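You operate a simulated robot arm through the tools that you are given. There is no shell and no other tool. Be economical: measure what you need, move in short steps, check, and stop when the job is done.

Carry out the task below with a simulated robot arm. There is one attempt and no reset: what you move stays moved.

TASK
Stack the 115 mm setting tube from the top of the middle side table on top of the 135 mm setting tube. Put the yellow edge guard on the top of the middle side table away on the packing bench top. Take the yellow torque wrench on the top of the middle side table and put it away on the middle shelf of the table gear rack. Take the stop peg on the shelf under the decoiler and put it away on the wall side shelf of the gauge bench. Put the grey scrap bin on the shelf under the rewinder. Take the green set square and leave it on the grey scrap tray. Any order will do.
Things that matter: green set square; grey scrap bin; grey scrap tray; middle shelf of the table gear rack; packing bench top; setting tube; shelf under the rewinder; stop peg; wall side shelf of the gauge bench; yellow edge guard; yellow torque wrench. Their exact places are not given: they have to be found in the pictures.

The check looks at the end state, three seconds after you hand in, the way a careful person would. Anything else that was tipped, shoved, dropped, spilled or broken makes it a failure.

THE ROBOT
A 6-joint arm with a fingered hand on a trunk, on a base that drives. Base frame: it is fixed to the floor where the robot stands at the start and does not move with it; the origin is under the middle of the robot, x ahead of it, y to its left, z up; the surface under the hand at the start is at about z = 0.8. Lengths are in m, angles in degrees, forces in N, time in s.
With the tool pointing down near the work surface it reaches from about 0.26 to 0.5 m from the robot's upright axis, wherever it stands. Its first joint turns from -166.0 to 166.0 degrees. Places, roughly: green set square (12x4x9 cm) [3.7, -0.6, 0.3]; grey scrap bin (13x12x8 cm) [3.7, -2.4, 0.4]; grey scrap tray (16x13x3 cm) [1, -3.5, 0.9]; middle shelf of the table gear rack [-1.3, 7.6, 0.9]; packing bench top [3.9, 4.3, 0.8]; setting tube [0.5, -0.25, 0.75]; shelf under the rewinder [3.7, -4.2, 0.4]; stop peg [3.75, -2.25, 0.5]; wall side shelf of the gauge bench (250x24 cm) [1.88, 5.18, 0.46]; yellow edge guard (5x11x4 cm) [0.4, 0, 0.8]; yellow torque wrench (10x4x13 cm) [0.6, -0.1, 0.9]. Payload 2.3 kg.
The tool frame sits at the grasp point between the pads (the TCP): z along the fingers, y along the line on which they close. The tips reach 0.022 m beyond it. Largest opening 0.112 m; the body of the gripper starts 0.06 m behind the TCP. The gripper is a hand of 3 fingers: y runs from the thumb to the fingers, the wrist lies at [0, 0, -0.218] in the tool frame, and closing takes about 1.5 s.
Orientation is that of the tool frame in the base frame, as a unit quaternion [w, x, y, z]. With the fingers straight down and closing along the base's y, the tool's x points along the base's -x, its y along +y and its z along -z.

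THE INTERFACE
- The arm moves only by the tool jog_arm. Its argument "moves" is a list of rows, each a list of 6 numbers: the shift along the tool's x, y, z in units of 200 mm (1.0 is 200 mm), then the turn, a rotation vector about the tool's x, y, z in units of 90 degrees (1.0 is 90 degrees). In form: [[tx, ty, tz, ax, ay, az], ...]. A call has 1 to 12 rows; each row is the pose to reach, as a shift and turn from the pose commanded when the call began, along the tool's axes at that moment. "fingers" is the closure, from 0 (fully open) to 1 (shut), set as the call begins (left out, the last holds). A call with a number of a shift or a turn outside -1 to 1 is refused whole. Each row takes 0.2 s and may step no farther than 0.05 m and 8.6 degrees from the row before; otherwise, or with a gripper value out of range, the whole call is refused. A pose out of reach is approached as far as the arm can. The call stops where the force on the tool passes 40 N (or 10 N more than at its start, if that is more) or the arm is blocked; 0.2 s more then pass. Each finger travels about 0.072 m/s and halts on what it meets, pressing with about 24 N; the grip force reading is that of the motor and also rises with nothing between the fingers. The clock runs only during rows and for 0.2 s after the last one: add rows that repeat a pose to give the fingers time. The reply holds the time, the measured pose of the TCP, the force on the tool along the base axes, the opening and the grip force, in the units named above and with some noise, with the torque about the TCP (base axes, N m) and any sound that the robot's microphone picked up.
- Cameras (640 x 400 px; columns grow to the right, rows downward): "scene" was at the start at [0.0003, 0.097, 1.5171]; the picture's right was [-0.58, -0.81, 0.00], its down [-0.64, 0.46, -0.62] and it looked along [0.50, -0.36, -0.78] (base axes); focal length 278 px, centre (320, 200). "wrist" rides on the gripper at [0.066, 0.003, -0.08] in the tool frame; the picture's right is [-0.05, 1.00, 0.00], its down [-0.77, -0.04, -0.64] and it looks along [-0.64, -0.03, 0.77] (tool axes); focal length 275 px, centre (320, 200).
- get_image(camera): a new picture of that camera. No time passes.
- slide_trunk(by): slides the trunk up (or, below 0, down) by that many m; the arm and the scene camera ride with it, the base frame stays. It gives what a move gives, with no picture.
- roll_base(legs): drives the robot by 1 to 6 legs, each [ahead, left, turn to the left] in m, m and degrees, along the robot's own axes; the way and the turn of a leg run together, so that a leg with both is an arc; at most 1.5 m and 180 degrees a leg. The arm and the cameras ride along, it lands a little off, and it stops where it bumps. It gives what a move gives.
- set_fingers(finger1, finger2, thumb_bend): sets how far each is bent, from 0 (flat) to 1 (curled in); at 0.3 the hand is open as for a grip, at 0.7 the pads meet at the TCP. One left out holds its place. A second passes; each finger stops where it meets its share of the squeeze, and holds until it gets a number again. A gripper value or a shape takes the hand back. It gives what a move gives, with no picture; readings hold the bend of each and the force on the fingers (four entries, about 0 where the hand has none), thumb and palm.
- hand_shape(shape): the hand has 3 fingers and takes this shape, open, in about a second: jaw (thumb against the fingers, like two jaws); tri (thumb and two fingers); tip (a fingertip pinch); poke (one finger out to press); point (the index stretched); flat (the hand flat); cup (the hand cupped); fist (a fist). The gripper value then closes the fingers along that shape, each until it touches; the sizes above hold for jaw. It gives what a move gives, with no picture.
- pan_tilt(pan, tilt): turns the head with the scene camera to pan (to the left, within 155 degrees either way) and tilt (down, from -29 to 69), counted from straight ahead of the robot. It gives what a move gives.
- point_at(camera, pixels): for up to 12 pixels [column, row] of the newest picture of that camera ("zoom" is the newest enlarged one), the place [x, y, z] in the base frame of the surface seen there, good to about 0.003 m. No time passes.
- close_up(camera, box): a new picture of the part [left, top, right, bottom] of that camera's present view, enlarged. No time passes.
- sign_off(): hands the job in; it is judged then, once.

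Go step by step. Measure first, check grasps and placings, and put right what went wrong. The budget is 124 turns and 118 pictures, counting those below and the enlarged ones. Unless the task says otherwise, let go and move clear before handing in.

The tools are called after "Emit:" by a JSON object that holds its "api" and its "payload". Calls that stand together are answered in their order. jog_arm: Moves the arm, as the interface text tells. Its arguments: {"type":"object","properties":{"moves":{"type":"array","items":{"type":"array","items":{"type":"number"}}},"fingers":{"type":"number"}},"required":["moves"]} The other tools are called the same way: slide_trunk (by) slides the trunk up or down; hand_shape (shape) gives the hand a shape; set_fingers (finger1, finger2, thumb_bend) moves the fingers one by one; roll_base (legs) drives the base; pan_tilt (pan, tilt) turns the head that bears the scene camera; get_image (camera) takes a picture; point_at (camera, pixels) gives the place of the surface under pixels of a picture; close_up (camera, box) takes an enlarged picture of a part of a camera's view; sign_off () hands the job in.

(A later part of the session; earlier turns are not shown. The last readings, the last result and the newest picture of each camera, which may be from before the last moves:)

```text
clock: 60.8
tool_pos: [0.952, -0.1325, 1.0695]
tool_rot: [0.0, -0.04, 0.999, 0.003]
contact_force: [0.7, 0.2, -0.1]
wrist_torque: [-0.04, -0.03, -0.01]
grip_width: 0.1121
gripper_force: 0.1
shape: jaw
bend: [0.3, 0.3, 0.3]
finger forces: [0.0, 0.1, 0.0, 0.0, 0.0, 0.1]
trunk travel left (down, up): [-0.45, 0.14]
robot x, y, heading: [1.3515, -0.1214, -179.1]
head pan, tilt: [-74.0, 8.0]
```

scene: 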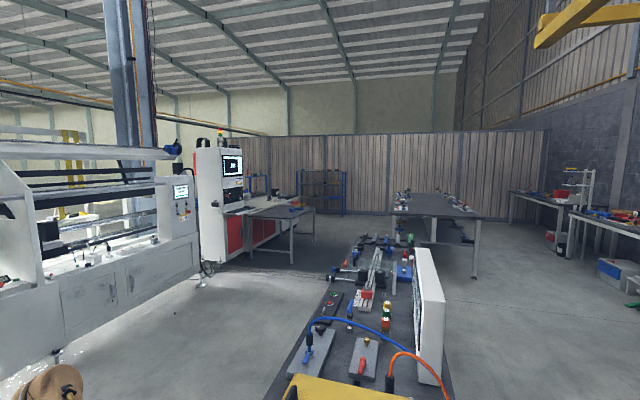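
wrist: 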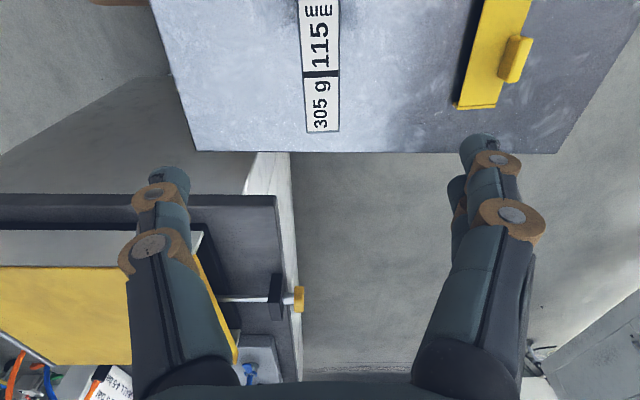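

The wrist turned fully. Now I pitch the hand up to 20° below horizontal while extending a little.

Emit:
{"api": "jog_arm", "payload": {"moves": [[0, 0, 0, 0, 0, 0.051], [0, 0, 0, 0, 0, 0.051]]}}

Emit:
{"api": "jog_arm", "payload": {"moves": [[0.09, 0, 0, 0, 0.09, 0], [0.18, 0, 0, 0, 0.18, 0], [0.27, 0, 0, 0, 0.27, 0], [0.36, 0, 0, 0, 0.36, 0], [0.45, 0, 0, 0, 0.45, 0], [0.54, 0, 0, 0, 0.54, 0], [0.63, 0, 0, 0, 0.63, 0], [0.7, 0, 0, 0, 0.72, 0], [0.75, 0, 0, 0, 0.778, 0], [0.75, 0, 0, 0, 0.778, 0]]}}

Emit:
{"api": "get_image", "payload": {"camera": "wrist"}}

```text
clock: 61.4
tool_pos: [0.9499, -0.133, 1.0711]
tool_rot: [0.0, 0.0, 1.0, 0.003]
contact_force: [0.4, 0.2, -0.1]
wrist_torque: [-0.01, -0.02, -0.01]
grip_width: 0.1122
gripper_force: 0.0
shape: jaw
bend: [0.3, 0.3, 0.3]
finger forces: [0.0, 0.1, 0.0, 0.0, 0.0, 0.1]
trunk travel left (down, up): [-0.45, 0.14]
robot x, y, heading: [1.3588, -0.1235, -179.2]
head pan, tilt: [-74.0, 8.0]
```

```text
clock: 63.6
tool_pos: [0.8019, -0.1331, 1.0715]
tool_rot: [-0.574, -0.002, 0.819, 0.002]
contact_force: [0.4, -1.2, -0.2]
wrist_torque: [0.03, -0.01, -0.03]
grip_width: 0.1121
gripper_force: 0.2
shape: jaw
bend: [0.3, 0.3, 0.3]
finger forces: [0.1, 0.1, 0.0, 0.0, 0.0, 0.1]
out of reach, approached as far as the arm can: row 7
trunk travel left (down, up): [-0.45, 0.14]
robot x, y, heading: [1.354, -0.1233, -178.9]
head pan, tilt: [-74.0, 8.0]
```

```text
84 pictures are left
```

wrist: 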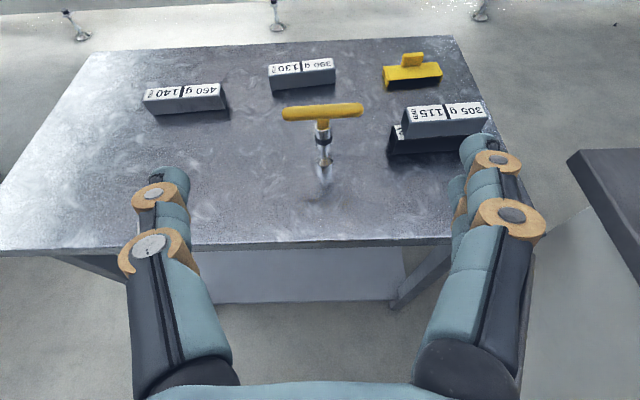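

The view is fine; the shaft is at column ~323, lined up. I lower the trunk and drive forward most of the way.

Emit:
{"api": "slide_trunk", "payload": {"by": -0.212}}

Emit:
{"api": "roll_base", "payload": {"legs": [[0.17, 0, 0]]}}

Emit:
{"api": "get_image", "payload": {"camera": "wrist"}}

```text
clock: 65.8
tool_pos: [0.8021, -0.135, 0.8612]
tool_rot: [-0.574, -0.002, 0.819, 0.001]
contact_force: [-0.1, 0.1, -0.7]
wrist_torque: [0.0, -0.01, 0.01]
grip_width: 0.1119
gripper_force: 0.1
shape: jaw
bend: [0.3, 0.3, 0.3]
finger forces: [0.0, 0.1, 0.0, 0.0, 0.0, 0.1]
trunk travel left (down, up): [-0.238, 0.352]
robot x, y, heading: [1.3558, -0.1232, -179.2]
head pan, tilt: [-74.0, 8.0]
```

```text
clock: 67.3
tool_pos: [0.6314, -0.1372, 0.8611]
tool_rot: [-0.574, -0.003, 0.819, 0.0]
contact_force: [-0.1, -0.1, 0.5]
wrist_torque: [0.0, 0.0, 0.03]
grip_width: 0.1118
gripper_force: 0.1
shape: jaw
bend: [0.3, 0.3, 0.3]
finger forces: [0.1, 0.0, 0.1, 0.0, 0.0, 0.0]
trunk travel left (down, up): [-0.238, 0.352]
robot x, y, heading: [1.1863, -0.1297, -179.2]
head pan, tilt: [-74.0, 8.0]
```

```text
83 pictures are left
```

wrist: 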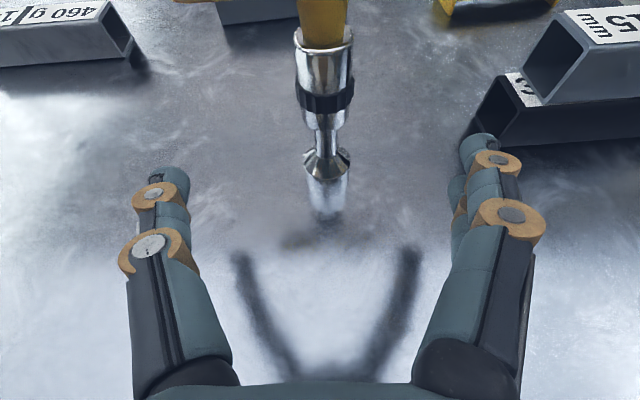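

Emit:
{"api": "point_at", "payload": {"camera": "wrist", "pixels": [[322, 45], [325, 70], [326, 103], [327, 135], [326, 165], [327, 195], [300, 70], [350, 70]]}}

```text
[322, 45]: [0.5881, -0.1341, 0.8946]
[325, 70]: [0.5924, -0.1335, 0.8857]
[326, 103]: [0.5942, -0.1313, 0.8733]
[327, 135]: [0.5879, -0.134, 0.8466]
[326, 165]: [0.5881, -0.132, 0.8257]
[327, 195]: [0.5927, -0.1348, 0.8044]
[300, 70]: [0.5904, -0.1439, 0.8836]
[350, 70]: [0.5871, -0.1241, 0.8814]
```

Emit:
{"api": "jog_arm", "payload": {"moves": [[0.07, 0.015, 0.105, 0, 0, 0], [0.141, 0.015, 0.212, 0, 0, 0], [0.141, 0.015, 0.212, 0, 0, 0]]}}

Emit:
{"api": "get_image", "payload": {"camera": "wrist"}}

```text
clock: 68.1
tool_pos: [0.5827, -0.1336, 0.8712]
tool_rot: [-0.574, -0.002, 0.819, 0.002]
contact_force: [-0.6, 0.3, -0.7]
wrist_torque: [0.02, 0.01, 0.0]
grip_width: 0.1121
gripper_force: 0.0
shape: jaw
bend: [0.3, 0.3, 0.3]
finger forces: [0.0, 0.0, 0.0, 0.1, 0.0, 0.1]
trunk travel left (down, up): [-0.238, 0.352]
robot x, y, heading: [1.1853, -0.129, -179.1]
head pan, tilt: [-74.0, 8.0]
```

```text
82 pictures are left
```

wrist: 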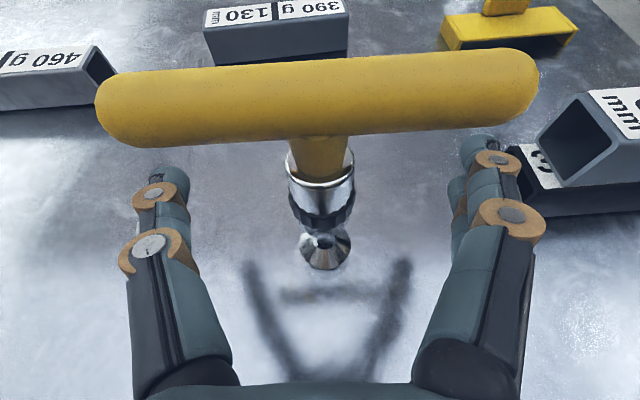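

The shaft is centred between the fingers under the bar. Close.

Emit:
{"api": "jog_arm", "payload": {"moves": [[0, 0, 0, 0, 0, 0], [0, 0, 0, 0, 0, 0], [0, 0, 0, 0, 0, 0], [0, 0, 0, 0, 0, 0], [0, 0, 0, 0, 0, 0], [0, 0, 0, 0, 0, 0], [0, 0, 0, 0, 0, 0], [0, 0, 0, 0, 0, 0], [0, 0, 0, 0, 0, 0]], "fingers": 1}}

Emit:
{"api": "get_image", "payload": {"camera": "wrist"}}

```text
clock: 70.1
tool_pos: [0.5819, -0.1347, 0.8728]
tool_rot: [-0.573, -0.002, 0.82, 0.002]
contact_force: [0.3, -0.3, -1.0]
wrist_torque: [-0.01, 0.0, -0.01]
grip_width: 0.0
gripper_force: 24.0
shape: jaw
bend: [0.67, 0.71, 0.74]
finger forces: [0.0, 0.0, 0.0, 0.1, 0.2, 0.1]
trunk travel left (down, up): [-0.238, 0.352]
robot x, y, heading: [1.1858, -0.128, -179.1]
head pan, tilt: [-74.0, 8.0]
```

```text
81 pictures are left
```

wrist: 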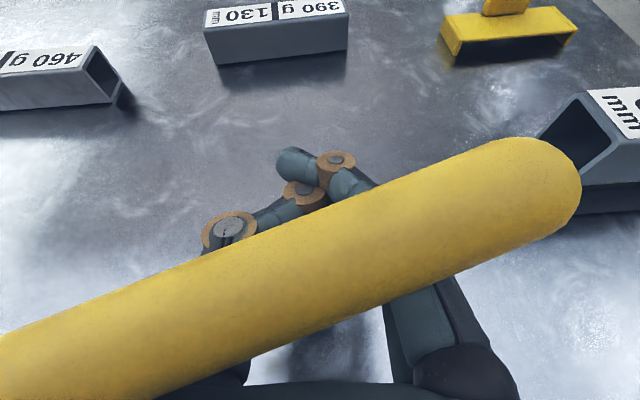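

The shaft slipped inward between the fingers and palm and turned. I look from the head camera before doing anything.

Emit:
{"api": "pan_tilt", "payload": {"pan": 0, "tilt": 50}}

Emit:
{"api": "close_up", "payload": {"camera": "scene", "box": [200, 100, 440, 250]}}

Emit:
{"api": "point_at", "payload": {"camera": "wrist", "pixels": [[30, 340], [150, 290], [290, 240], [430, 190], [540, 170], [300, 220], [300, 300]]}}

```text
clock: 71.6
tool_pos: [0.5828, -0.1347, 0.8725]
tool_rot: [-0.573, -0.002, 0.82, 0.001]
contact_force: [0.0, 0.3, 0.8]
wrist_torque: [-0.01, 0.0, -0.02]
grip_width: 0.0
gripper_force: 23.9
shape: jaw
bend: [0.67, 0.71, 0.74]
finger forces: [0.0, 0.1, 0.1, 0.0, 0.2, 0.1]
trunk travel left (down, up): [-0.238, 0.352]
robot x, y, heading: [1.1838, -0.123, -179.2]
head pan, tilt: [0.0, 50.0]
```

```text
2.67 times, centred on (320, 175) of scene
```

zoom: 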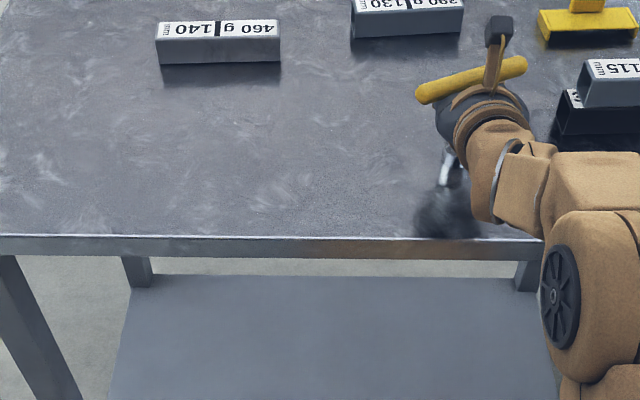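

```text
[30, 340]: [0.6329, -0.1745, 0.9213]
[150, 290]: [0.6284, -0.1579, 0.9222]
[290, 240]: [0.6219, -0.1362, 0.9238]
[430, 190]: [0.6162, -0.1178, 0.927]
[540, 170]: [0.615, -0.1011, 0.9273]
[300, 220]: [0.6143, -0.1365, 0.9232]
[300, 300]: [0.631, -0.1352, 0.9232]
```

The wrench is still upright but slid 4 cm toward the palm, so jaw closing wedges it. I open, retreat horizontally, and test other hand shapes in free air.

Emit:
{"api": "jog_arm", "payload": {"moves": [[0, 0, 0, 0, 0, 0], [0, 0, 0, 0, 0, 0], [0, 0, 0, 0, 0, 0], [0, 0, 0, 0, 0, 0], [0, 0, 0, 0, 0, 0], [0, 0, 0, 0, 0, 0], [0, 0, 0, 0, 0, 0]], "fingers": 0}}

Emit:
{"api": "jog_arm", "payload": {"moves": [[-0.051, 0, -0.141, 0, 0, 0], [-0.103, 0, -0.282, 0, 0, 0], [-0.154, 0, -0.423, 0, 0, 0], [-0.205, 0, -0.564, 0, 0, 0]]}}

Emit:
{"api": "hand_shape", "payload": {"shape": "tri"}}

Emit:
{"api": "get_image", "payload": {"camera": "wrist"}}

Emit:
{"api": "jog_arm", "payload": {"moves": [[0, 0, 0, 0, 0, 0], [0, 0, 0, 0, 0, 0], [0, 0, 0, 0, 0, 0], [0, 0, 0, 0, 0, 0], [0, 0, 0, 0, 0, 0], [0, 0, 0, 0, 0, 0]], "fingers": 0.7}}

Emit:
{"api": "get_image", "payload": {"camera": "wrist"}}

```text
clock: 73.2
tool_pos: [0.5825, -0.1348, 0.8721]
tool_rot: [-0.574, -0.002, 0.819, 0.002]
contact_force: [-0.1, 0.0, -0.2]
wrist_torque: [0.0, 0.01, 0.0]
grip_width: 0.112
gripper_force: 0.0
shape: jaw
bend: [0.3, 0.3, 0.3]
finger forces: [0.1, 0.1, 0.0, 0.1, 0.1, 0.0]
trunk travel left (down, up): [-0.238, 0.352]
robot x, y, heading: [1.1834, -0.1225, -179.3]
head pan, tilt: [0.0, 50.0]
```

```text
clock: 74.2
tool_pos: [0.7032, -0.1338, 0.872]
tool_rot: [-0.573, -0.003, 0.819, 0.001]
contact_force: [0.7, 0.1, -0.6]
wrist_torque: [0.08, 0.01, 0.0]
grip_width: 0.1121
gripper_force: 0.1
shape: jaw
bend: [0.3, 0.3, 0.3]
finger forces: [0.1, 0.0, 0.1, 0.1, 0.5, 0.1]
trunk travel left (down, up): [-0.238, 0.352]
robot x, y, heading: [1.1864, -0.1255, -179.0]
head pan, tilt: [0.0, 50.0]
```

```text
clock: 75.1
tool_pos: [0.7023, -0.1334, 0.8716]
tool_rot: [-0.573, -0.002, 0.819, 0.001]
contact_force: [0.8, -0.2, -1.4]
wrist_torque: [0.03, 0.0, -0.05]
grip_width: 0.1122
gripper_force: 0.0
shape: tri
bend: [0.3, 0.3, 0.3]
finger forces: [0.0, 0.1, 0.1, 0.0, 0.3, 0.0]
trunk travel left (down, up): [-0.238, 0.352]
robot x, y, heading: [1.1823, -0.1236, -178.8]
head pan, tilt: [0.0, 50.0]
```

```text
79 pictures are left
```

wrist: 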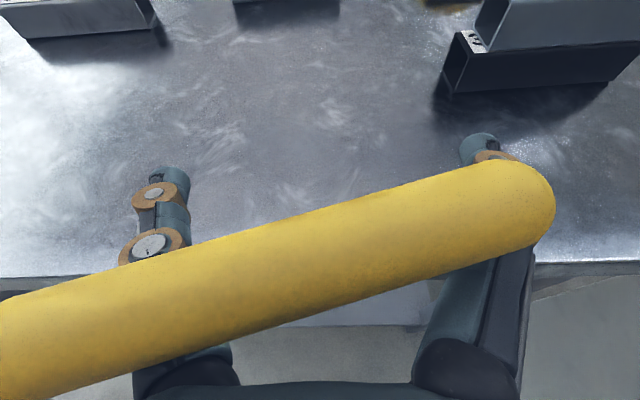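

```text
clock: 76.5
tool_pos: [0.7026, -0.1324, 0.871]
tool_rot: [-0.574, -0.002, 0.819, 0.001]
contact_force: [0.9, 0.4, -0.4]
wrist_torque: [0.02, 0.05, 0.01]
grip_width: 0.0321
gripper_force: 23.6
shape: tri
bend: [0.68, 0.68, 0.7]
finger forces: [0.2, 0.1, 0.0, 0.1, 0.4, 0.1]
trunk travel left (down, up): [-0.238, 0.352]
robot x, y, heading: [1.1859, -0.1232, -179.0]
head pan, tilt: [0.0, 50.0]
```

```text
78 pictures are left
```

wrist: 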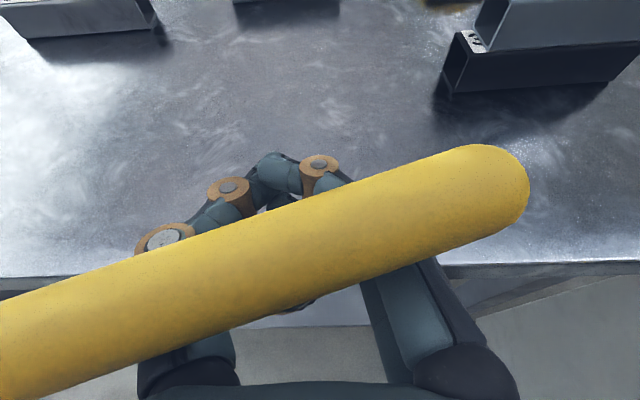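

The wrench came along with the hand; I must see where it stands before moving further.

Emit:
{"api": "get_image", "payload": {"camera": "scene"}}

Emit:
{"api": "close_up", "payload": {"camera": "scene", "box": [320, 110, 440, 210]}}

Emit:
{"api": "point_at", "payload": {"camera": "wrist", "pixels": [[30, 340], [150, 290], [290, 240], [430, 190], [510, 180], [300, 210], [300, 290], [225, 187], [265, 165]]}}

```text
77 pictures are left
```

scene: 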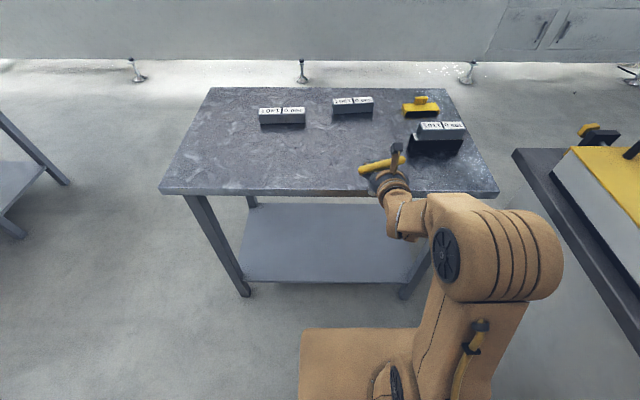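

```text
4.00 times, centred on (380, 160) of scene
```

zoom: 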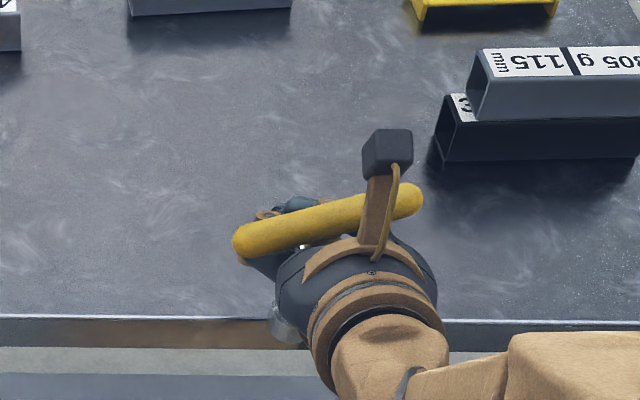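

```text
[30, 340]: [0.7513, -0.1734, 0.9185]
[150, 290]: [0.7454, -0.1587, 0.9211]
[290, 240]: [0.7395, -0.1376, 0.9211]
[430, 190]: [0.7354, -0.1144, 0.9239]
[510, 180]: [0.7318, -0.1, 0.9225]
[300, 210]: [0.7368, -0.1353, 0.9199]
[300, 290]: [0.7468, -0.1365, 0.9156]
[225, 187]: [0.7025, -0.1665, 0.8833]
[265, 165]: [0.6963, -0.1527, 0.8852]
```

The wrench hangs by its T-bar on the fingers, shaft caged between closed fingers and palm and clear of the table. That's a workable carry; I close further and check from the picture.

Emit:
{"api": "jog_arm", "payload": {"moves": [[0, 0, 0, 0, 0, 0], [0, 0, 0, 0, 0, 0], [0, 0, 0, 0, 0, 0], [0, 0, 0, 0, 0, 0], [0, 0, 0, 0, 0, 0], [0, 0, 0, 0, 0, 0]], "fingers": 1}}

Emit:
{"api": "slide_trunk", "payload": {"by": 0.15}}

Emit:
{"api": "get_image", "payload": {"camera": "wrist"}}

Emit:
{"api": "close_up", "payload": {"camera": "scene", "box": [320, 110, 440, 210]}}

```text
clock: 77.9
tool_pos: [0.7024, -0.1333, 0.8718]
tool_rot: [-0.573, -0.003, 0.819, 0.001]
contact_force: [0.7, 0.6, 0.2]
wrist_torque: [0.01, 0.05, 0.02]
grip_width: 0.0321
gripper_force: 24.4
shape: tri
bend: [0.68, 0.68, 0.7]
finger forces: [0.2, 0.0, 0.1, 0.0, 0.4, 0.0]
trunk travel left (down, up): [-0.238, 0.352]
robot x, y, heading: [1.1813, -0.126, -179.0]
head pan, tilt: [0.0, 50.0]
```

```text
clock: 79.6
tool_pos: [0.7026, -0.1332, 1.0216]
tool_rot: [-0.573, -0.002, 0.82, 0.001]
contact_force: [-0.8, -0.1, -1.1]
wrist_torque: [0.02, 0.06, 0.03]
grip_width: 0.0321
gripper_force: 24.3
shape: tri
bend: [0.68, 0.68, 0.7]
finger forces: [0.9, 0.0, 0.1, 0.1, 0.8, 0.1]
trunk travel left (down, up): [-0.388, 0.202]
robot x, y, heading: [1.1821, -0.1261, -179.3]
head pan, tilt: [0.0, 50.0]
```

```text
75 pictures are left
```

wrist: 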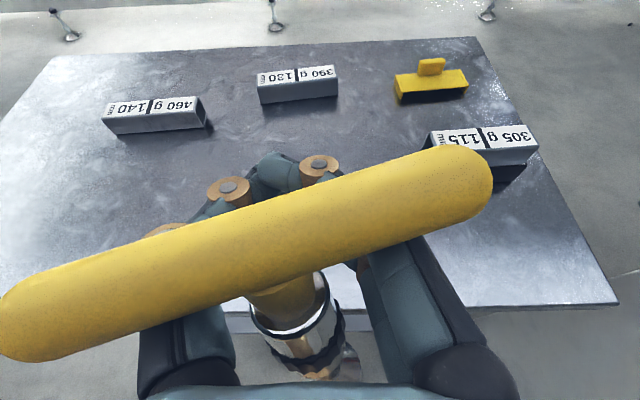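

```text
4.00 times, centred on (380, 160) of scene
```

zoom: 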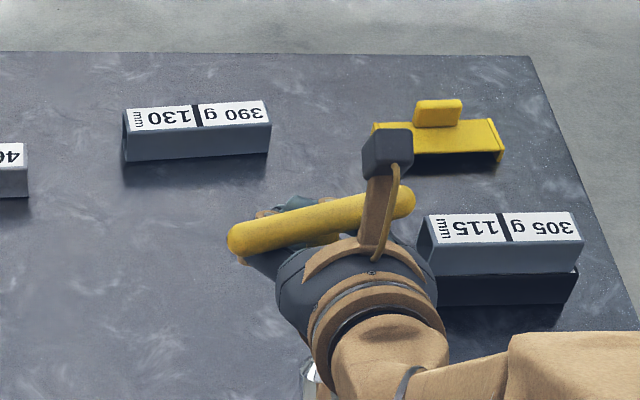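

The wrench hangs securely. I measure the machine wall opposite and start around the table.

Emit:
{"api": "point_at", "payload": {"camera": "scene", "pixels": [[135, 78], [300, 75], [465, 80], [640, 90], [20, 230], [60, 180], [300, 40]]}}

Emit:
{"api": "roll_base", "payload": {"legs": [[-0.2, 0, 0], [0, 1.05, 0], [1.35, 0, 0], [0, 0, -90]]}}

Emit:
{"api": "pan_tilt", "payload": {"pan": 0, "tilt": 25}}

Emit:
{"api": "get_image", "payload": {"camera": "scene"}}

```text
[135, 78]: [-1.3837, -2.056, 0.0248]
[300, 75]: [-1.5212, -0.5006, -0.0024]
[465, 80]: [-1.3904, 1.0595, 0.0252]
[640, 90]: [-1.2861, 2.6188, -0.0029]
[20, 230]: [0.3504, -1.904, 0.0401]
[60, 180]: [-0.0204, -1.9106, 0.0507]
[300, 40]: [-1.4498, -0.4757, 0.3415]
```

```text
clock: 96.7
tool_pos: [0.0288, -0.7479, 1.0217]
tool_rot: [-0.403, 0.58, 0.579, 0.408]
contact_force: [-0.1, -0.4, -1.0]
wrist_torque: [0.08, 0.0, 0.03]
grip_width: 0.0319
gripper_force: 23.8
shape: tri
bend: [0.68, 0.68, 0.7]
finger forces: [0.9, 0.1, 0.0, 0.0, 0.7, 0.0]
trunk travel left (down, up): [-0.388, 0.202]
robot x, y, heading: [0.0358, -1.2305, 90.6]
head pan, tilt: [0.0, 50.0]
```

```text
clock: 97.5
tool_pos: [0.0293, -0.7461, 1.0216]
tool_rot: [-0.404, 0.579, 0.579, 0.408]
contact_force: [0.3, -0.4, -0.8]
wrist_torque: [0.05, 0.03, 0.01]
grip_width: 0.0319
gripper_force: 23.9
shape: tri
bend: [0.68, 0.68, 0.7]
finger forces: [0.8, 0.0, 0.1, 0.0, 0.8, 0.1]
trunk travel left (down, up): [-0.388, 0.202]
robot x, y, heading: [0.0319, -1.2266, 90.5]
head pan, tilt: [0.0, 25.0]
```

```text
73 pictures are left
```

scene: 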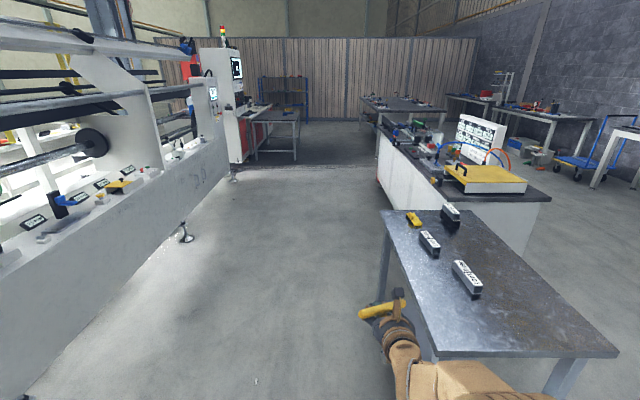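

The corridor at x≈-0.45 is clear; I drive up it to the rack.

Emit:
{"api": "roll_base", "payload": {"legs": [[0, 0.46, 0], [1.45, 0, 0], [1.45, 0, 0], [1.45, 0, 0], [1.45, 0, 0], [1.45, 0, 0]]}}

Emit:
{"api": "get_image", "payload": {"camera": "scene"}}

Emit:
{"api": "get_image", "payload": {"camera": "wrist"}}

```text
clock: 123.5
tool_pos: [-0.5957, 3.9566, 1.0213]
tool_rot: [-0.401, 0.582, 0.578, 0.409]
contact_force: [0.2, 0.5, -2.3]
wrist_torque: [0.08, -0.01, 0.01]
grip_width: 0.032
gripper_force: 23.5
shape: tri
bend: [0.68, 0.68, 0.7]
finger forces: [0.7, 0.1, 0.0, 0.0, 0.8, 0.1]
trunk travel left (down, up): [-0.388, 0.202]
robot x, y, heading: [-0.5923, 3.4755, 90.0]
head pan, tilt: [0.0, 25.0]
stopped in leg 5: the robot was blocked; the commanded pose is now the measured one
```

```text
72 pictures are left
```

scene: 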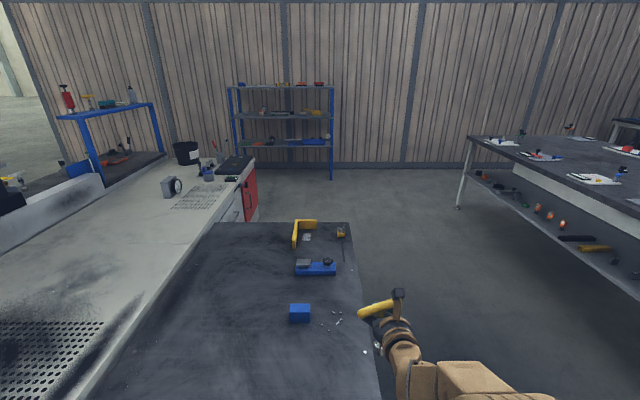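

```text
71 pictures are left
```

wrist: 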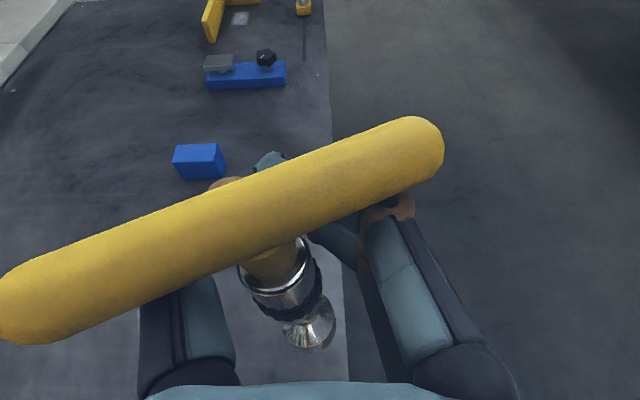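

The base bumped the grey table's corner and stopped. I back off a little and measure the table's edge.

Emit:
{"api": "roll_base", "payload": {"legs": [[-0.12, 0, 0]]}}

Emit:
{"api": "get_image", "payload": {"camera": "scene"}}

Emit:
{"api": "point_at", "payload": {"camera": "scene", "pixels": [[345, 230], [360, 300], [370, 380], [455, 205], [468, 140], [325, 180], [280, 116], [600, 330], [360, 395], [300, 320], [318, 270], [225, 395]]}}

```text
clock: 124.8
tool_pos: [-0.5944, 3.8355, 1.0225]
tool_rot: [-0.402, 0.582, 0.576, 0.41]
contact_force: [0.3, 1.4, -0.8]
wrist_torque: [0.05, -0.02, 0.0]
grip_width: 0.032
gripper_force: 24.0
shape: tri
bend: [0.68, 0.68, 0.7]
finger forces: [0.6, 0.1, 0.0, 0.1, 0.9, 0.0]
trunk travel left (down, up): [-0.388, 0.202]
robot x, y, heading: [-0.5913, 3.3515, 90.3]
head pan, tilt: [0.0, 25.0]
```

```text
70 pictures are left
```

scene: 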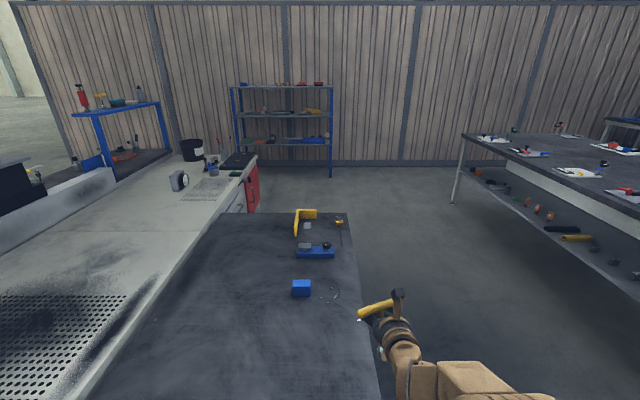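

```text
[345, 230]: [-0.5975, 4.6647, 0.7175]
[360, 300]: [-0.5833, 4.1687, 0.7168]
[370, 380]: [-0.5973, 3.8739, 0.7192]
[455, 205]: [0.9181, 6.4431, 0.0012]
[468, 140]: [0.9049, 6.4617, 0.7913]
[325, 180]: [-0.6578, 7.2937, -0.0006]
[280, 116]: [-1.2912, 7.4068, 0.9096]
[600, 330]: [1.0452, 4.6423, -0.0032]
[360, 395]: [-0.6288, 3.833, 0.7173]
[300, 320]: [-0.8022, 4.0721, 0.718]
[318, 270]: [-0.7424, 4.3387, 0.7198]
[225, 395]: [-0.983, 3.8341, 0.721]
```

Emit:
{"api": "roll_base", "payload": {"legs": [[0, -0.6, 0], [1.45, 0, 0], [1.45, 0, 0]]}}

Emit:
{"api": "pan_tilt", "payload": {"pan": 38, "tilt": 22}}

Emit:
{"api": "get_image", "payload": {"camera": "scene"}}

Emit:
{"api": "close_up", "payload": {"camera": "scene", "box": [150, 60, 470, 260]}}

```text
clock: 141.7
tool_pos: [-0.0305, 6.7208, 1.0211]
tool_rot: [-0.405, 0.577, 0.583, 0.405]
contact_force: [-0.2, -0.4, -2.3]
wrist_torque: [0.07, -0.01, 0.01]
grip_width: 0.032
gripper_force: 24.6
shape: tri
bend: [0.68, 0.68, 0.7]
finger forces: [0.6, 0.1, 0.0, 0.0, 0.8, 0.0]
trunk travel left (down, up): [-0.388, 0.202]
robot x, y, heading: [-0.018, 6.2409, 91.0]
head pan, tilt: [0.0, 25.0]
```

```text
clock: 142.7
tool_pos: [-0.0307, 6.7201, 1.0214]
tool_rot: [-0.405, 0.577, 0.582, 0.405]
contact_force: [-0.7, 0.3, -0.8]
wrist_torque: [0.06, -0.04, -0.02]
grip_width: 0.0321
gripper_force: 23.8
shape: tri
bend: [0.68, 0.68, 0.7]
finger forces: [0.7, 0.0, 0.0, 0.1, 0.8, 0.0]
trunk travel left (down, up): [-0.388, 0.202]
robot x, y, heading: [-0.0191, 6.2398, 90.9]
head pan, tilt: [38.0, 22.0]
```

```text
69 pictures are left
```

scene: 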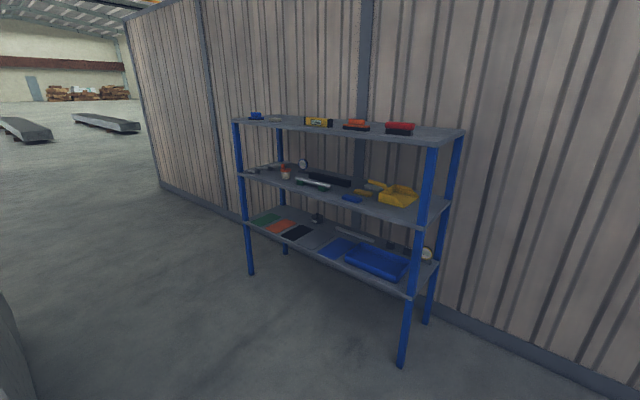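

```text
2.00 times, centred on (310, 160) of scene
```

zoom: 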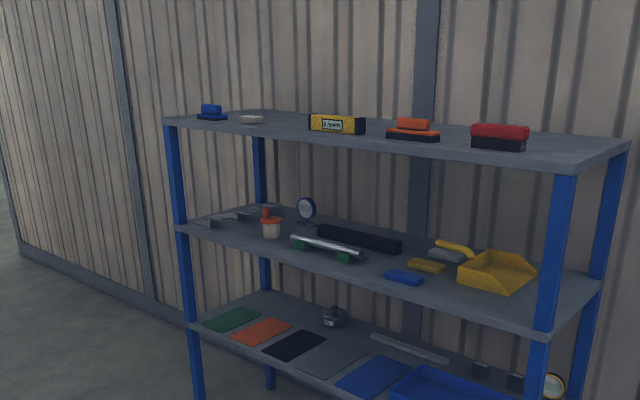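

Emit:
{"api": "point_at", "payload": {"camera": "zoom", "pixels": [[185, 230], [240, 240], [295, 265], [360, 262], [385, 280], [425, 282], [450, 295], [500, 293], [535, 272], [560, 295], [590, 275], [420, 265]]}}

Emit:
{"api": "close_up", "payload": {"camera": "scene", "box": [230, 150, 450, 230]}}

```text
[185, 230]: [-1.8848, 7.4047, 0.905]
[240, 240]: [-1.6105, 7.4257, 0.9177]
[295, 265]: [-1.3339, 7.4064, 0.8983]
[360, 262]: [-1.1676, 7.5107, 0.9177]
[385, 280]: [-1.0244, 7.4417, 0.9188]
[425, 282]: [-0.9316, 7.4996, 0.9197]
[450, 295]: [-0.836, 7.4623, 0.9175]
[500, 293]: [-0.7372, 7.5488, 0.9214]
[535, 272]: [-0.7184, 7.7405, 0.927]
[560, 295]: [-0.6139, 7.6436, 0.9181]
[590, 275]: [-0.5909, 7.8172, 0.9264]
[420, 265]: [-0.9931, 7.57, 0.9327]
```

```text
2.91 times, centred on (340, 190) of scene
```

zoom: 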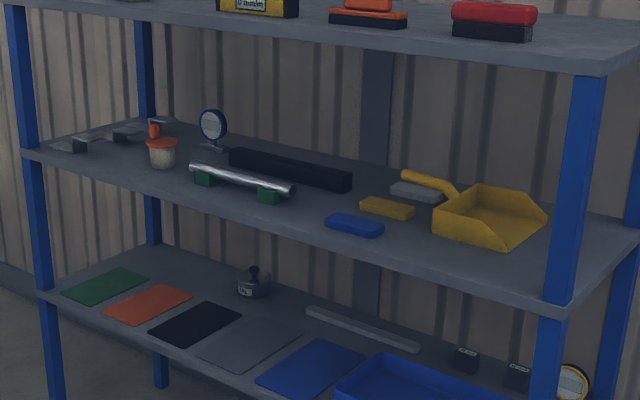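

Emit:
{"api": "point_at", "payload": {"camera": "zoom", "pixels": [[434, 222], [383, 230], [413, 213], [415, 245], [500, 247], [75, 140], [148, 165], [178, 160], [110, 165], [190, 180], [30, 152], [62, 150]]}}

```text
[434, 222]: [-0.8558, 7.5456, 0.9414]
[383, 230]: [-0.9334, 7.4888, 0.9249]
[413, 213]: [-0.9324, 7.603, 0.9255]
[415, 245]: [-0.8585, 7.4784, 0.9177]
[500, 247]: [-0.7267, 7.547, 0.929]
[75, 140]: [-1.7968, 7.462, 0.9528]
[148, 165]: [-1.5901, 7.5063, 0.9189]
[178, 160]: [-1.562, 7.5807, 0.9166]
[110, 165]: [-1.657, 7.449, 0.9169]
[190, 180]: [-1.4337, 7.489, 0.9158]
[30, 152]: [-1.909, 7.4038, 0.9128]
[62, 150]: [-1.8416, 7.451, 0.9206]
```

I choose the free front patch near (-0.88, 7.45) left of the scoop. Now I check how the wrench hangs.

Emit:
{"api": "get_image", "payload": {"camera": "wrist"}}

Emit:
{"api": "point_at", "payload": {"camera": "wrist", "pixels": [[20, 310], [100, 270], [215, 225], [330, 170], [420, 140], [270, 270], [290, 300], [310, 325], [330, 330]]}}

Emit:
{"api": "pan_tilt", "payload": {"pan": 0, "tilt": 45}}

Emit:
{"api": "close_up", "payload": {"camera": "scene", "box": [320, 110, 440, 230]}}

```text
66 pictures are left
```

wrist: 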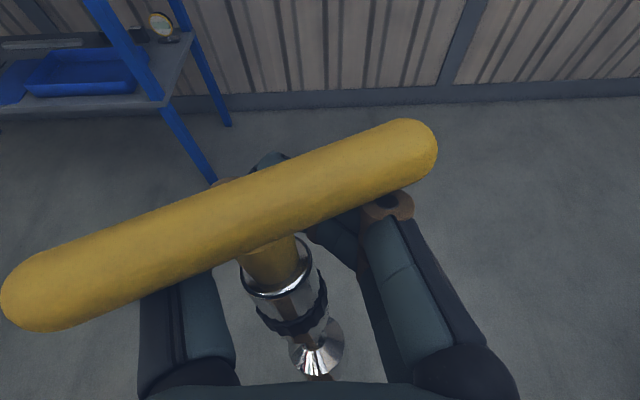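

```text
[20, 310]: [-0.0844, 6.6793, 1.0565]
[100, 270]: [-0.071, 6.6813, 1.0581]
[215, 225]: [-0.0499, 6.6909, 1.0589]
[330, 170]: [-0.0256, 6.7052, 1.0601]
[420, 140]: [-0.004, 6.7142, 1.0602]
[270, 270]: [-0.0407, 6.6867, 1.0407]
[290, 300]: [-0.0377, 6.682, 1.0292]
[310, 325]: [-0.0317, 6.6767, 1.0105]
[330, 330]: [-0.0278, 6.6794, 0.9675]
```

```text
clock: 143.8
tool_pos: [-0.0305, 6.7208, 1.0212]
tool_rot: [-0.405, 0.577, 0.582, 0.405]
contact_force: [-0.3, 0.1, -1.5]
wrist_torque: [0.06, -0.02, 0.01]
grip_width: 0.0319
gripper_force: 23.9
shape: tri
bend: [0.68, 0.68, 0.7]
finger forces: [0.7, 0.0, 0.1, 0.0, 0.9, 0.1]
trunk travel left (down, up): [-0.388, 0.202]
robot x, y, heading: [-0.0216, 6.2383, 91.2]
head pan, tilt: [0.0, 45.0]
```

```text
3.33 times, centred on (380, 170) of scene
```

zoom: 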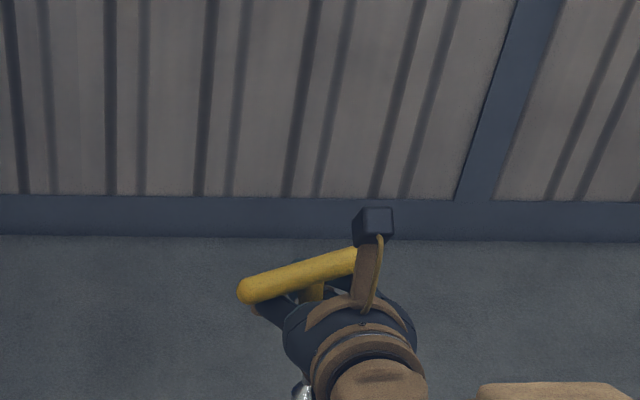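

The wrench hangs ~4–5° tilted (bottom to +x). I roll the hand 4°, raise, and line up with the spot in front of the rack.

Emit:
{"api": "jog_arm", "payload": {"moves": [[0, 0, 0, 0, 0, 0.022], [0, 0, 0, 0, 0, 0.044]]}}

Emit:
{"api": "slide_trunk", "payload": {"by": 0.06}}

Emit:
{"api": "roll_base", "payload": {"legs": [[0, 0.84, -1], [0.45, 0, 0]]}}

Emit:
{"api": "get_image", "payload": {"camera": "wrist"}}

Emit:
{"api": "get_image", "payload": {"camera": "scene"}}

```text
clock: 144.4
tool_pos: [-0.0314, 6.7208, 1.0213]
tool_rot: [-0.419, 0.596, 0.562, 0.391]
contact_force: [-0.8, 0.1, -1.5]
wrist_torque: [0.04, -0.07, 0.01]
grip_width: 0.0319
gripper_force: 24.1
shape: tri
bend: [0.68, 0.68, 0.7]
finger forces: [0.7, 0.0, 0.0, 0.1, 0.9, 0.1]
trunk travel left (down, up): [-0.388, 0.202]
robot x, y, heading: [-0.019, 6.2394, 90.7]
head pan, tilt: [0.0, 45.0]
```

```text
clock: 145.4
tool_pos: [-0.0313, 6.7209, 1.0808]
tool_rot: [-0.418, 0.597, 0.561, 0.392]
contact_force: [-0.4, -0.2, -2.6]
wrist_torque: [0.04, -0.02, -0.02]
grip_width: 0.0322
gripper_force: 24.6
shape: tri
bend: [0.68, 0.68, 0.7]
finger forces: [0.7, 0.0, 0.0, 0.1, 0.9, 0.0]
trunk travel left (down, up): [-0.448, 0.142]
robot x, y, heading: [-0.0161, 6.238, 91.0]
head pan, tilt: [0.0, 45.0]
```

```text
clock: 152.1
tool_pos: [-0.8617, 7.1468, 1.0808]
tool_rot: [-0.415, 0.601, 0.558, 0.394]
contact_force: [-0.3, 0.4, -1.1]
wrist_torque: [0.07, 0.0, -0.02]
grip_width: 0.032
gripper_force: 24.1
shape: tri
bend: [0.68, 0.68, 0.7]
finger forces: [0.6, 0.0, 0.0, 0.1, 1.0, 0.0]
trunk travel left (down, up): [-0.448, 0.142]
robot x, y, heading: [-0.8561, 6.6671, 90.6]
head pan, tilt: [0.0, 45.0]
```

```text
64 pictures are left
```

wrist: 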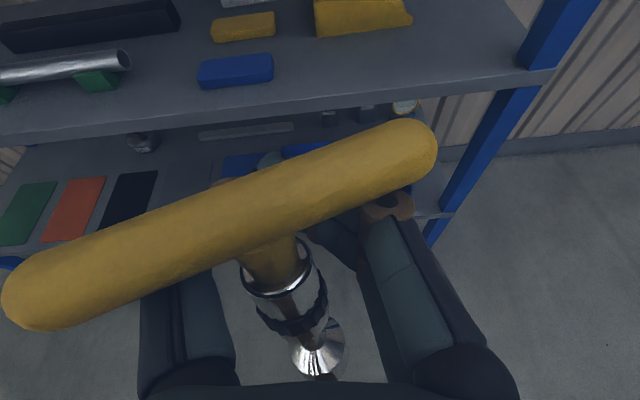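

```text
63 pictures are left
```

scene: 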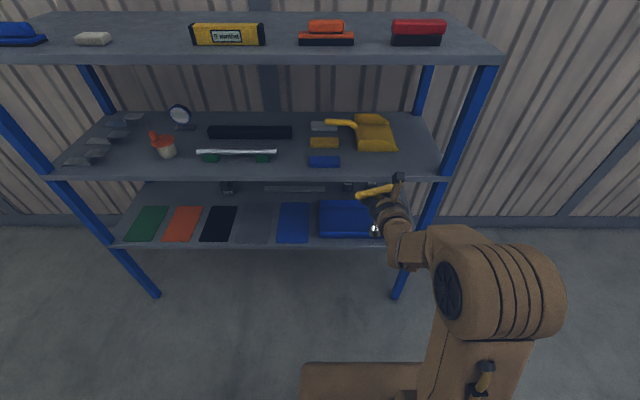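

Emit:
{"api": "roll_base", "payload": {"legs": [[0.31, 0, 0]]}}

Emit:
{"api": "get_image", "payload": {"camera": "wrist"}}

Emit:
{"api": "point_at", "payload": {"camera": "wrist", "pixels": [[25, 300], [215, 215], [420, 140], [270, 270], [292, 300], [315, 340], [318, 360], [240, 70], [340, 30]]}}

Emit:
{"api": "get_image", "payload": {"camera": "scene"}}

```text
clock: 154.2
tool_pos: [-0.859, 7.453, 1.0815]
tool_rot: [-0.415, 0.602, 0.556, 0.395]
contact_force: [-0.1, -0.3, -1.0]
wrist_torque: [0.06, -0.06, 0.0]
grip_width: 0.0321
gripper_force: 24.2
shape: tri
bend: [0.68, 0.68, 0.7]
finger forces: [0.7, 0.0, 0.0, 0.1, 0.9, 0.0]
trunk travel left (down, up): [-0.448, 0.142]
robot x, y, heading: [-0.8575, 6.972, 90.0]
head pan, tilt: [0.0, 45.0]
```

```text
62 pictures are left
```

wrist: 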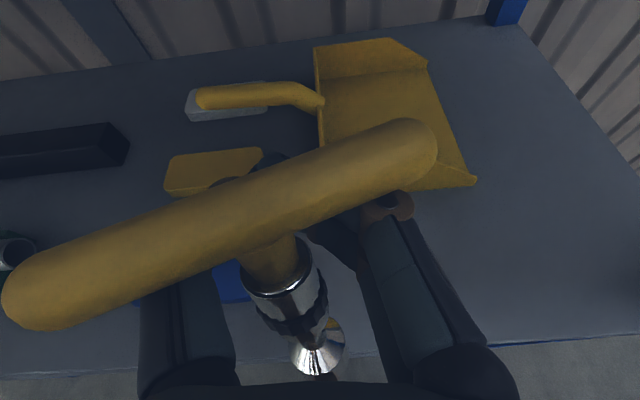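

```text
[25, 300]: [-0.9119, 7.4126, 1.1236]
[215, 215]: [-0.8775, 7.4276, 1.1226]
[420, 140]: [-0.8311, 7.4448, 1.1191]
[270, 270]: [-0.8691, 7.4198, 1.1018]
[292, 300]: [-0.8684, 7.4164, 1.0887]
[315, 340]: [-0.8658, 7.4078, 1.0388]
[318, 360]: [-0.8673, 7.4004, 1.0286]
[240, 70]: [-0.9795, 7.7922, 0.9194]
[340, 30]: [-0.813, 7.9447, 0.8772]
```

```text
61 pictures are left
```

scene: 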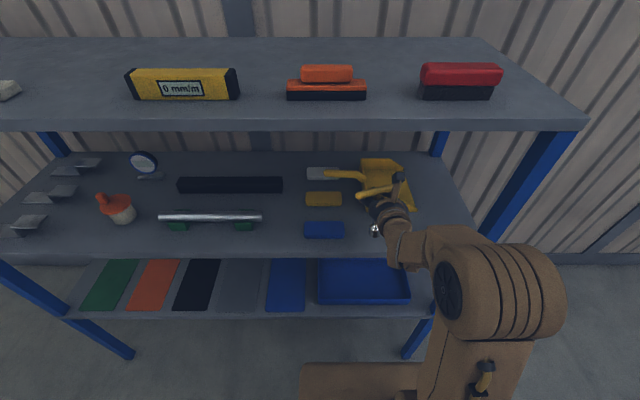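

In x it's plumb now; in y it leans ~8° (bottom toward robot). I pitch the hand up 8° to plumb it and re-measure.

Emit:
{"api": "jog_arm", "payload": {"moves": [[0, 0, 0, 0, 0.045, 0], [0, 0, 0, 0, 0.09, 0], [0, 0, 0, 0, 0.09, 0]]}}

Emit:
{"api": "get_image", "payload": {"camera": "wrist"}}

Emit:
{"api": "close_up", "payload": {"camera": "wrist", "box": [200, 220, 400, 390]}}

Emit:
{"api": "point_at", "payload": {"camera": "wrist", "pixels": [[25, 300], [215, 215], [420, 140], [270, 270], [285, 290], [300, 320], [312, 345], [316, 360]]}}

```text
clock: 154.9
tool_pos: [-0.8585, 7.4506, 1.0814]
tool_rot: [-0.453, 0.573, 0.524, 0.437]
contact_force: [-0.1, -0.1, -1.7]
wrist_torque: [0.03, -0.01, 0.05]
grip_width: 0.0321
gripper_force: 24.2
shape: tri
bend: [0.68, 0.68, 0.7]
finger forces: [0.8, 0.0, 0.0, 0.0, 0.9, 0.0]
trunk travel left (down, up): [-0.448, 0.142]
robot x, y, heading: [-0.8586, 6.9718, 89.9]
head pan, tilt: [0.0, 45.0]
```

```text
60 pictures are left
```

wrist: 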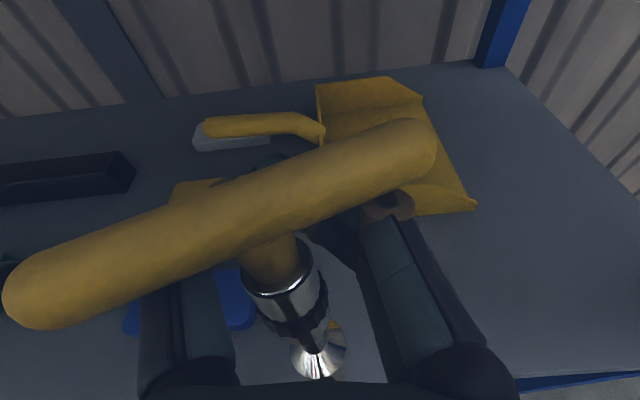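

```text
2.35 times, centred on (300, 305) of wrist
```

zoom: 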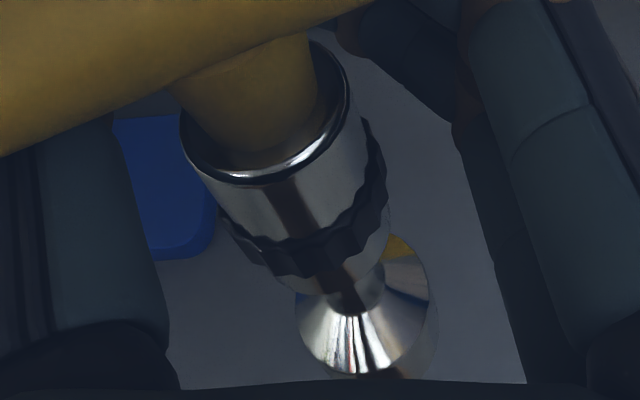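

```text
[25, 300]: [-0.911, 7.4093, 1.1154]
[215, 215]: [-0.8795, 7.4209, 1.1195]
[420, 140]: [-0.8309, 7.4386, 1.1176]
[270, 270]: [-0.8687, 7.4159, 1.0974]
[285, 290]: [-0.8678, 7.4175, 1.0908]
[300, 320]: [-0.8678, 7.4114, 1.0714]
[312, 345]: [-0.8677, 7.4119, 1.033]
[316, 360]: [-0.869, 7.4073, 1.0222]
```

The wrench is actually rigid with the hand. I add 4° pitch, move forward 3 cm and lower most of the way.

Emit:
{"api": "jog_arm", "payload": {"moves": [[0, 0, 0, 0, 0.045, 0], [0, 0, 0.08, 0, 0.045, 0], [0, 0, 0.17, 0, 0.045, 0]]}}

Emit:
{"api": "slide_trunk", "payload": {"by": -0.055}}

Emit:
{"api": "get_image", "payload": {"camera": "wrist"}}

Emit:
{"api": "point_at", "payload": {"camera": "wrist", "pixels": [[25, 300], [215, 215], [420, 140], [270, 270], [285, 290], [300, 320], [312, 345], [316, 360]]}}

Emit:
{"api": "close_up", "payload": {"camera": "scene", "box": [290, 140, 450, 270]}}

```text
clock: 155.8
tool_pos: [-0.857, 7.4862, 1.074]
tool_rot: [-0.471, 0.558, 0.508, 0.457]
contact_force: [0.0, 0.5, -2.4]
wrist_torque: [0.01, -0.01, 0.04]
grip_width: 0.0321
gripper_force: 23.8
shape: tri
bend: [0.68, 0.68, 0.7]
finger forces: [0.8, 0.0, 0.0, 0.0, 0.9, 0.0]
trunk travel left (down, up): [-0.448, 0.142]
robot x, y, heading: [-0.8579, 6.9709, 89.9]
head pan, tilt: [0.0, 45.0]
```

```text
clock: 156.7
tool_pos: [-0.8571, 7.4851, 1.0198]
tool_rot: [-0.471, 0.557, 0.509, 0.457]
contact_force: [-0.1, 0.2, -1.9]
wrist_torque: [0.05, -0.03, 0.02]
grip_width: 0.0322
gripper_force: 23.8
shape: tri
bend: [0.68, 0.68, 0.7]
finger forces: [0.8, 0.0, 0.0, 0.1, 0.9, 0.0]
trunk travel left (down, up): [-0.393, 0.197]
robot x, y, heading: [-0.8559, 6.9752, 90.2]
head pan, tilt: [0.0, 45.0]
```

```text
58 pictures are left
```

wrist: 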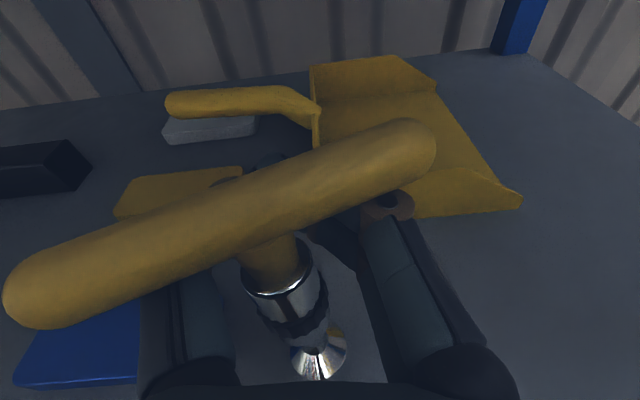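

```text
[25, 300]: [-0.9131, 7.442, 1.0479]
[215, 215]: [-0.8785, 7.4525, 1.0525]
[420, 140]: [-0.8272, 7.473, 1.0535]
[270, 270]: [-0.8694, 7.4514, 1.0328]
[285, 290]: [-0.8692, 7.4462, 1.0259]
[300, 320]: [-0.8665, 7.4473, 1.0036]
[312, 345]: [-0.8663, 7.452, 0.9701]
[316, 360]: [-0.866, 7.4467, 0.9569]
```

```text
3.08 times, centred on (370, 205) of scene
```

zoom: 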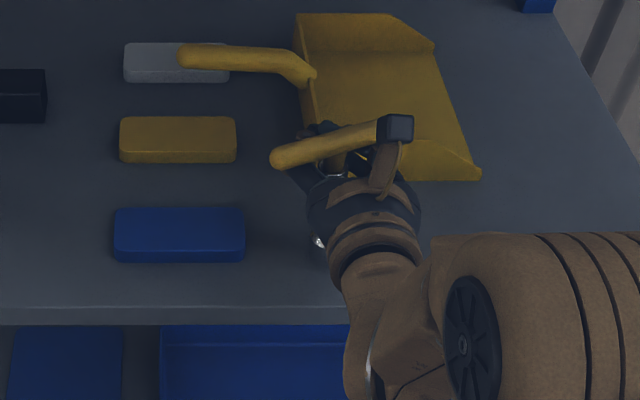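

Plumb now (shaft y 7.457–7.460 at all heights). I lower gently to contact.

Emit:
{"api": "jog_arm", "payload": {"moves": [[-0.02, 0.001, 0.003, 0, 0, 0], [-0.035, 0.002, 0.005, 0, 0, 0], [-0.045, 0.003, 0.006, 0, 0, 0]]}}

```text
clock: 157.5
tool_pos: [-0.8573, 7.4865, 1.0109]
tool_rot: [-0.471, 0.557, 0.508, 0.458]
contact_force: [-0.2, -0.7, -2.2]
wrist_torque: [0.03, -0.04, 0.02]
grip_width: 0.0318
gripper_force: 23.8
shape: tri
bend: [0.68, 0.68, 0.7]
finger forces: [0.8, 0.1, 0.0, 0.1, 0.9, 0.0]
trunk travel left (down, up): [-0.393, 0.197]
robot x, y, heading: [-0.8592, 6.9692, 90.0]
head pan, tilt: [0.0, 45.0]
```

Emit:
{"api": "jog_arm", "payload": {"moves": [[-0.008, 0.0005, 0.001, 0, 0, 0], [-0.015, 0.001, 0.002, 0, 0, 0], [-0.015, 0.001, 0.002, 0, 0, 0]]}}

Emit:
{"api": "jog_arm", "payload": {"moves": [[-0.008, 0.0005, 0.001, 0, 0, 0], [-0.015, 0.001, 0.002, 0, 0, 0], [-0.015, 0.001, 0.002, 0, 0, 0]]}}

Emit:
{"api": "get_image", "payload": {"camera": "wrist"}}

```text
clock: 158.3
tool_pos: [-0.8581, 7.4854, 1.0082]
tool_rot: [-0.472, 0.557, 0.509, 0.457]
contact_force: [-0.5, 0.0, 0.5]
wrist_torque: [0.0, 0.04, 0.02]
grip_width: 0.032
gripper_force: 23.8
shape: tri
bend: [0.68, 0.68, 0.7]
finger forces: [0.2, 0.1, 0.0, 0.0, 0.0, 0.1]
trunk travel left (down, up): [-0.393, 0.197]
robot x, y, heading: [-0.8598, 6.9734, 90.1]
head pan, tilt: [0.0, 45.0]
```

```text
clock: 159.1
tool_pos: [-0.8574, 7.4841, 1.005]
tool_rot: [-0.472, 0.557, 0.509, 0.457]
contact_force: [0.0, -0.2, 0.0]
wrist_torque: [0.01, 0.01, -0.05]
grip_width: 0.0321
gripper_force: 23.7
shape: tri
bend: [0.68, 0.68, 0.7]
finger forces: [0.1, 0.0, 0.1, 0.0, 0.0, 0.0]
trunk travel left (down, up): [-0.393, 0.197]
robot x, y, heading: [-0.8593, 6.9715, 90.4]
head pan, tilt: [0.0, 45.0]
```

```text
56 pictures are left
```

wrist: 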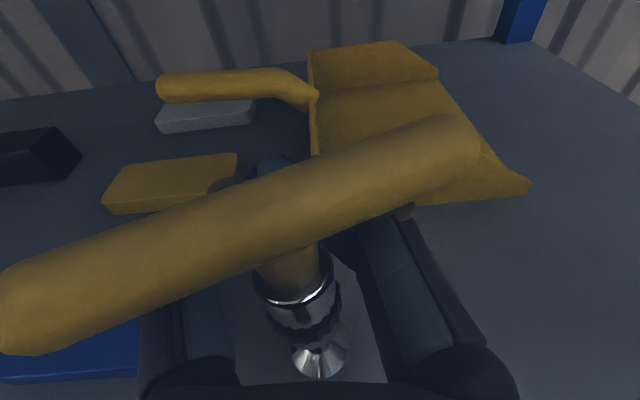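

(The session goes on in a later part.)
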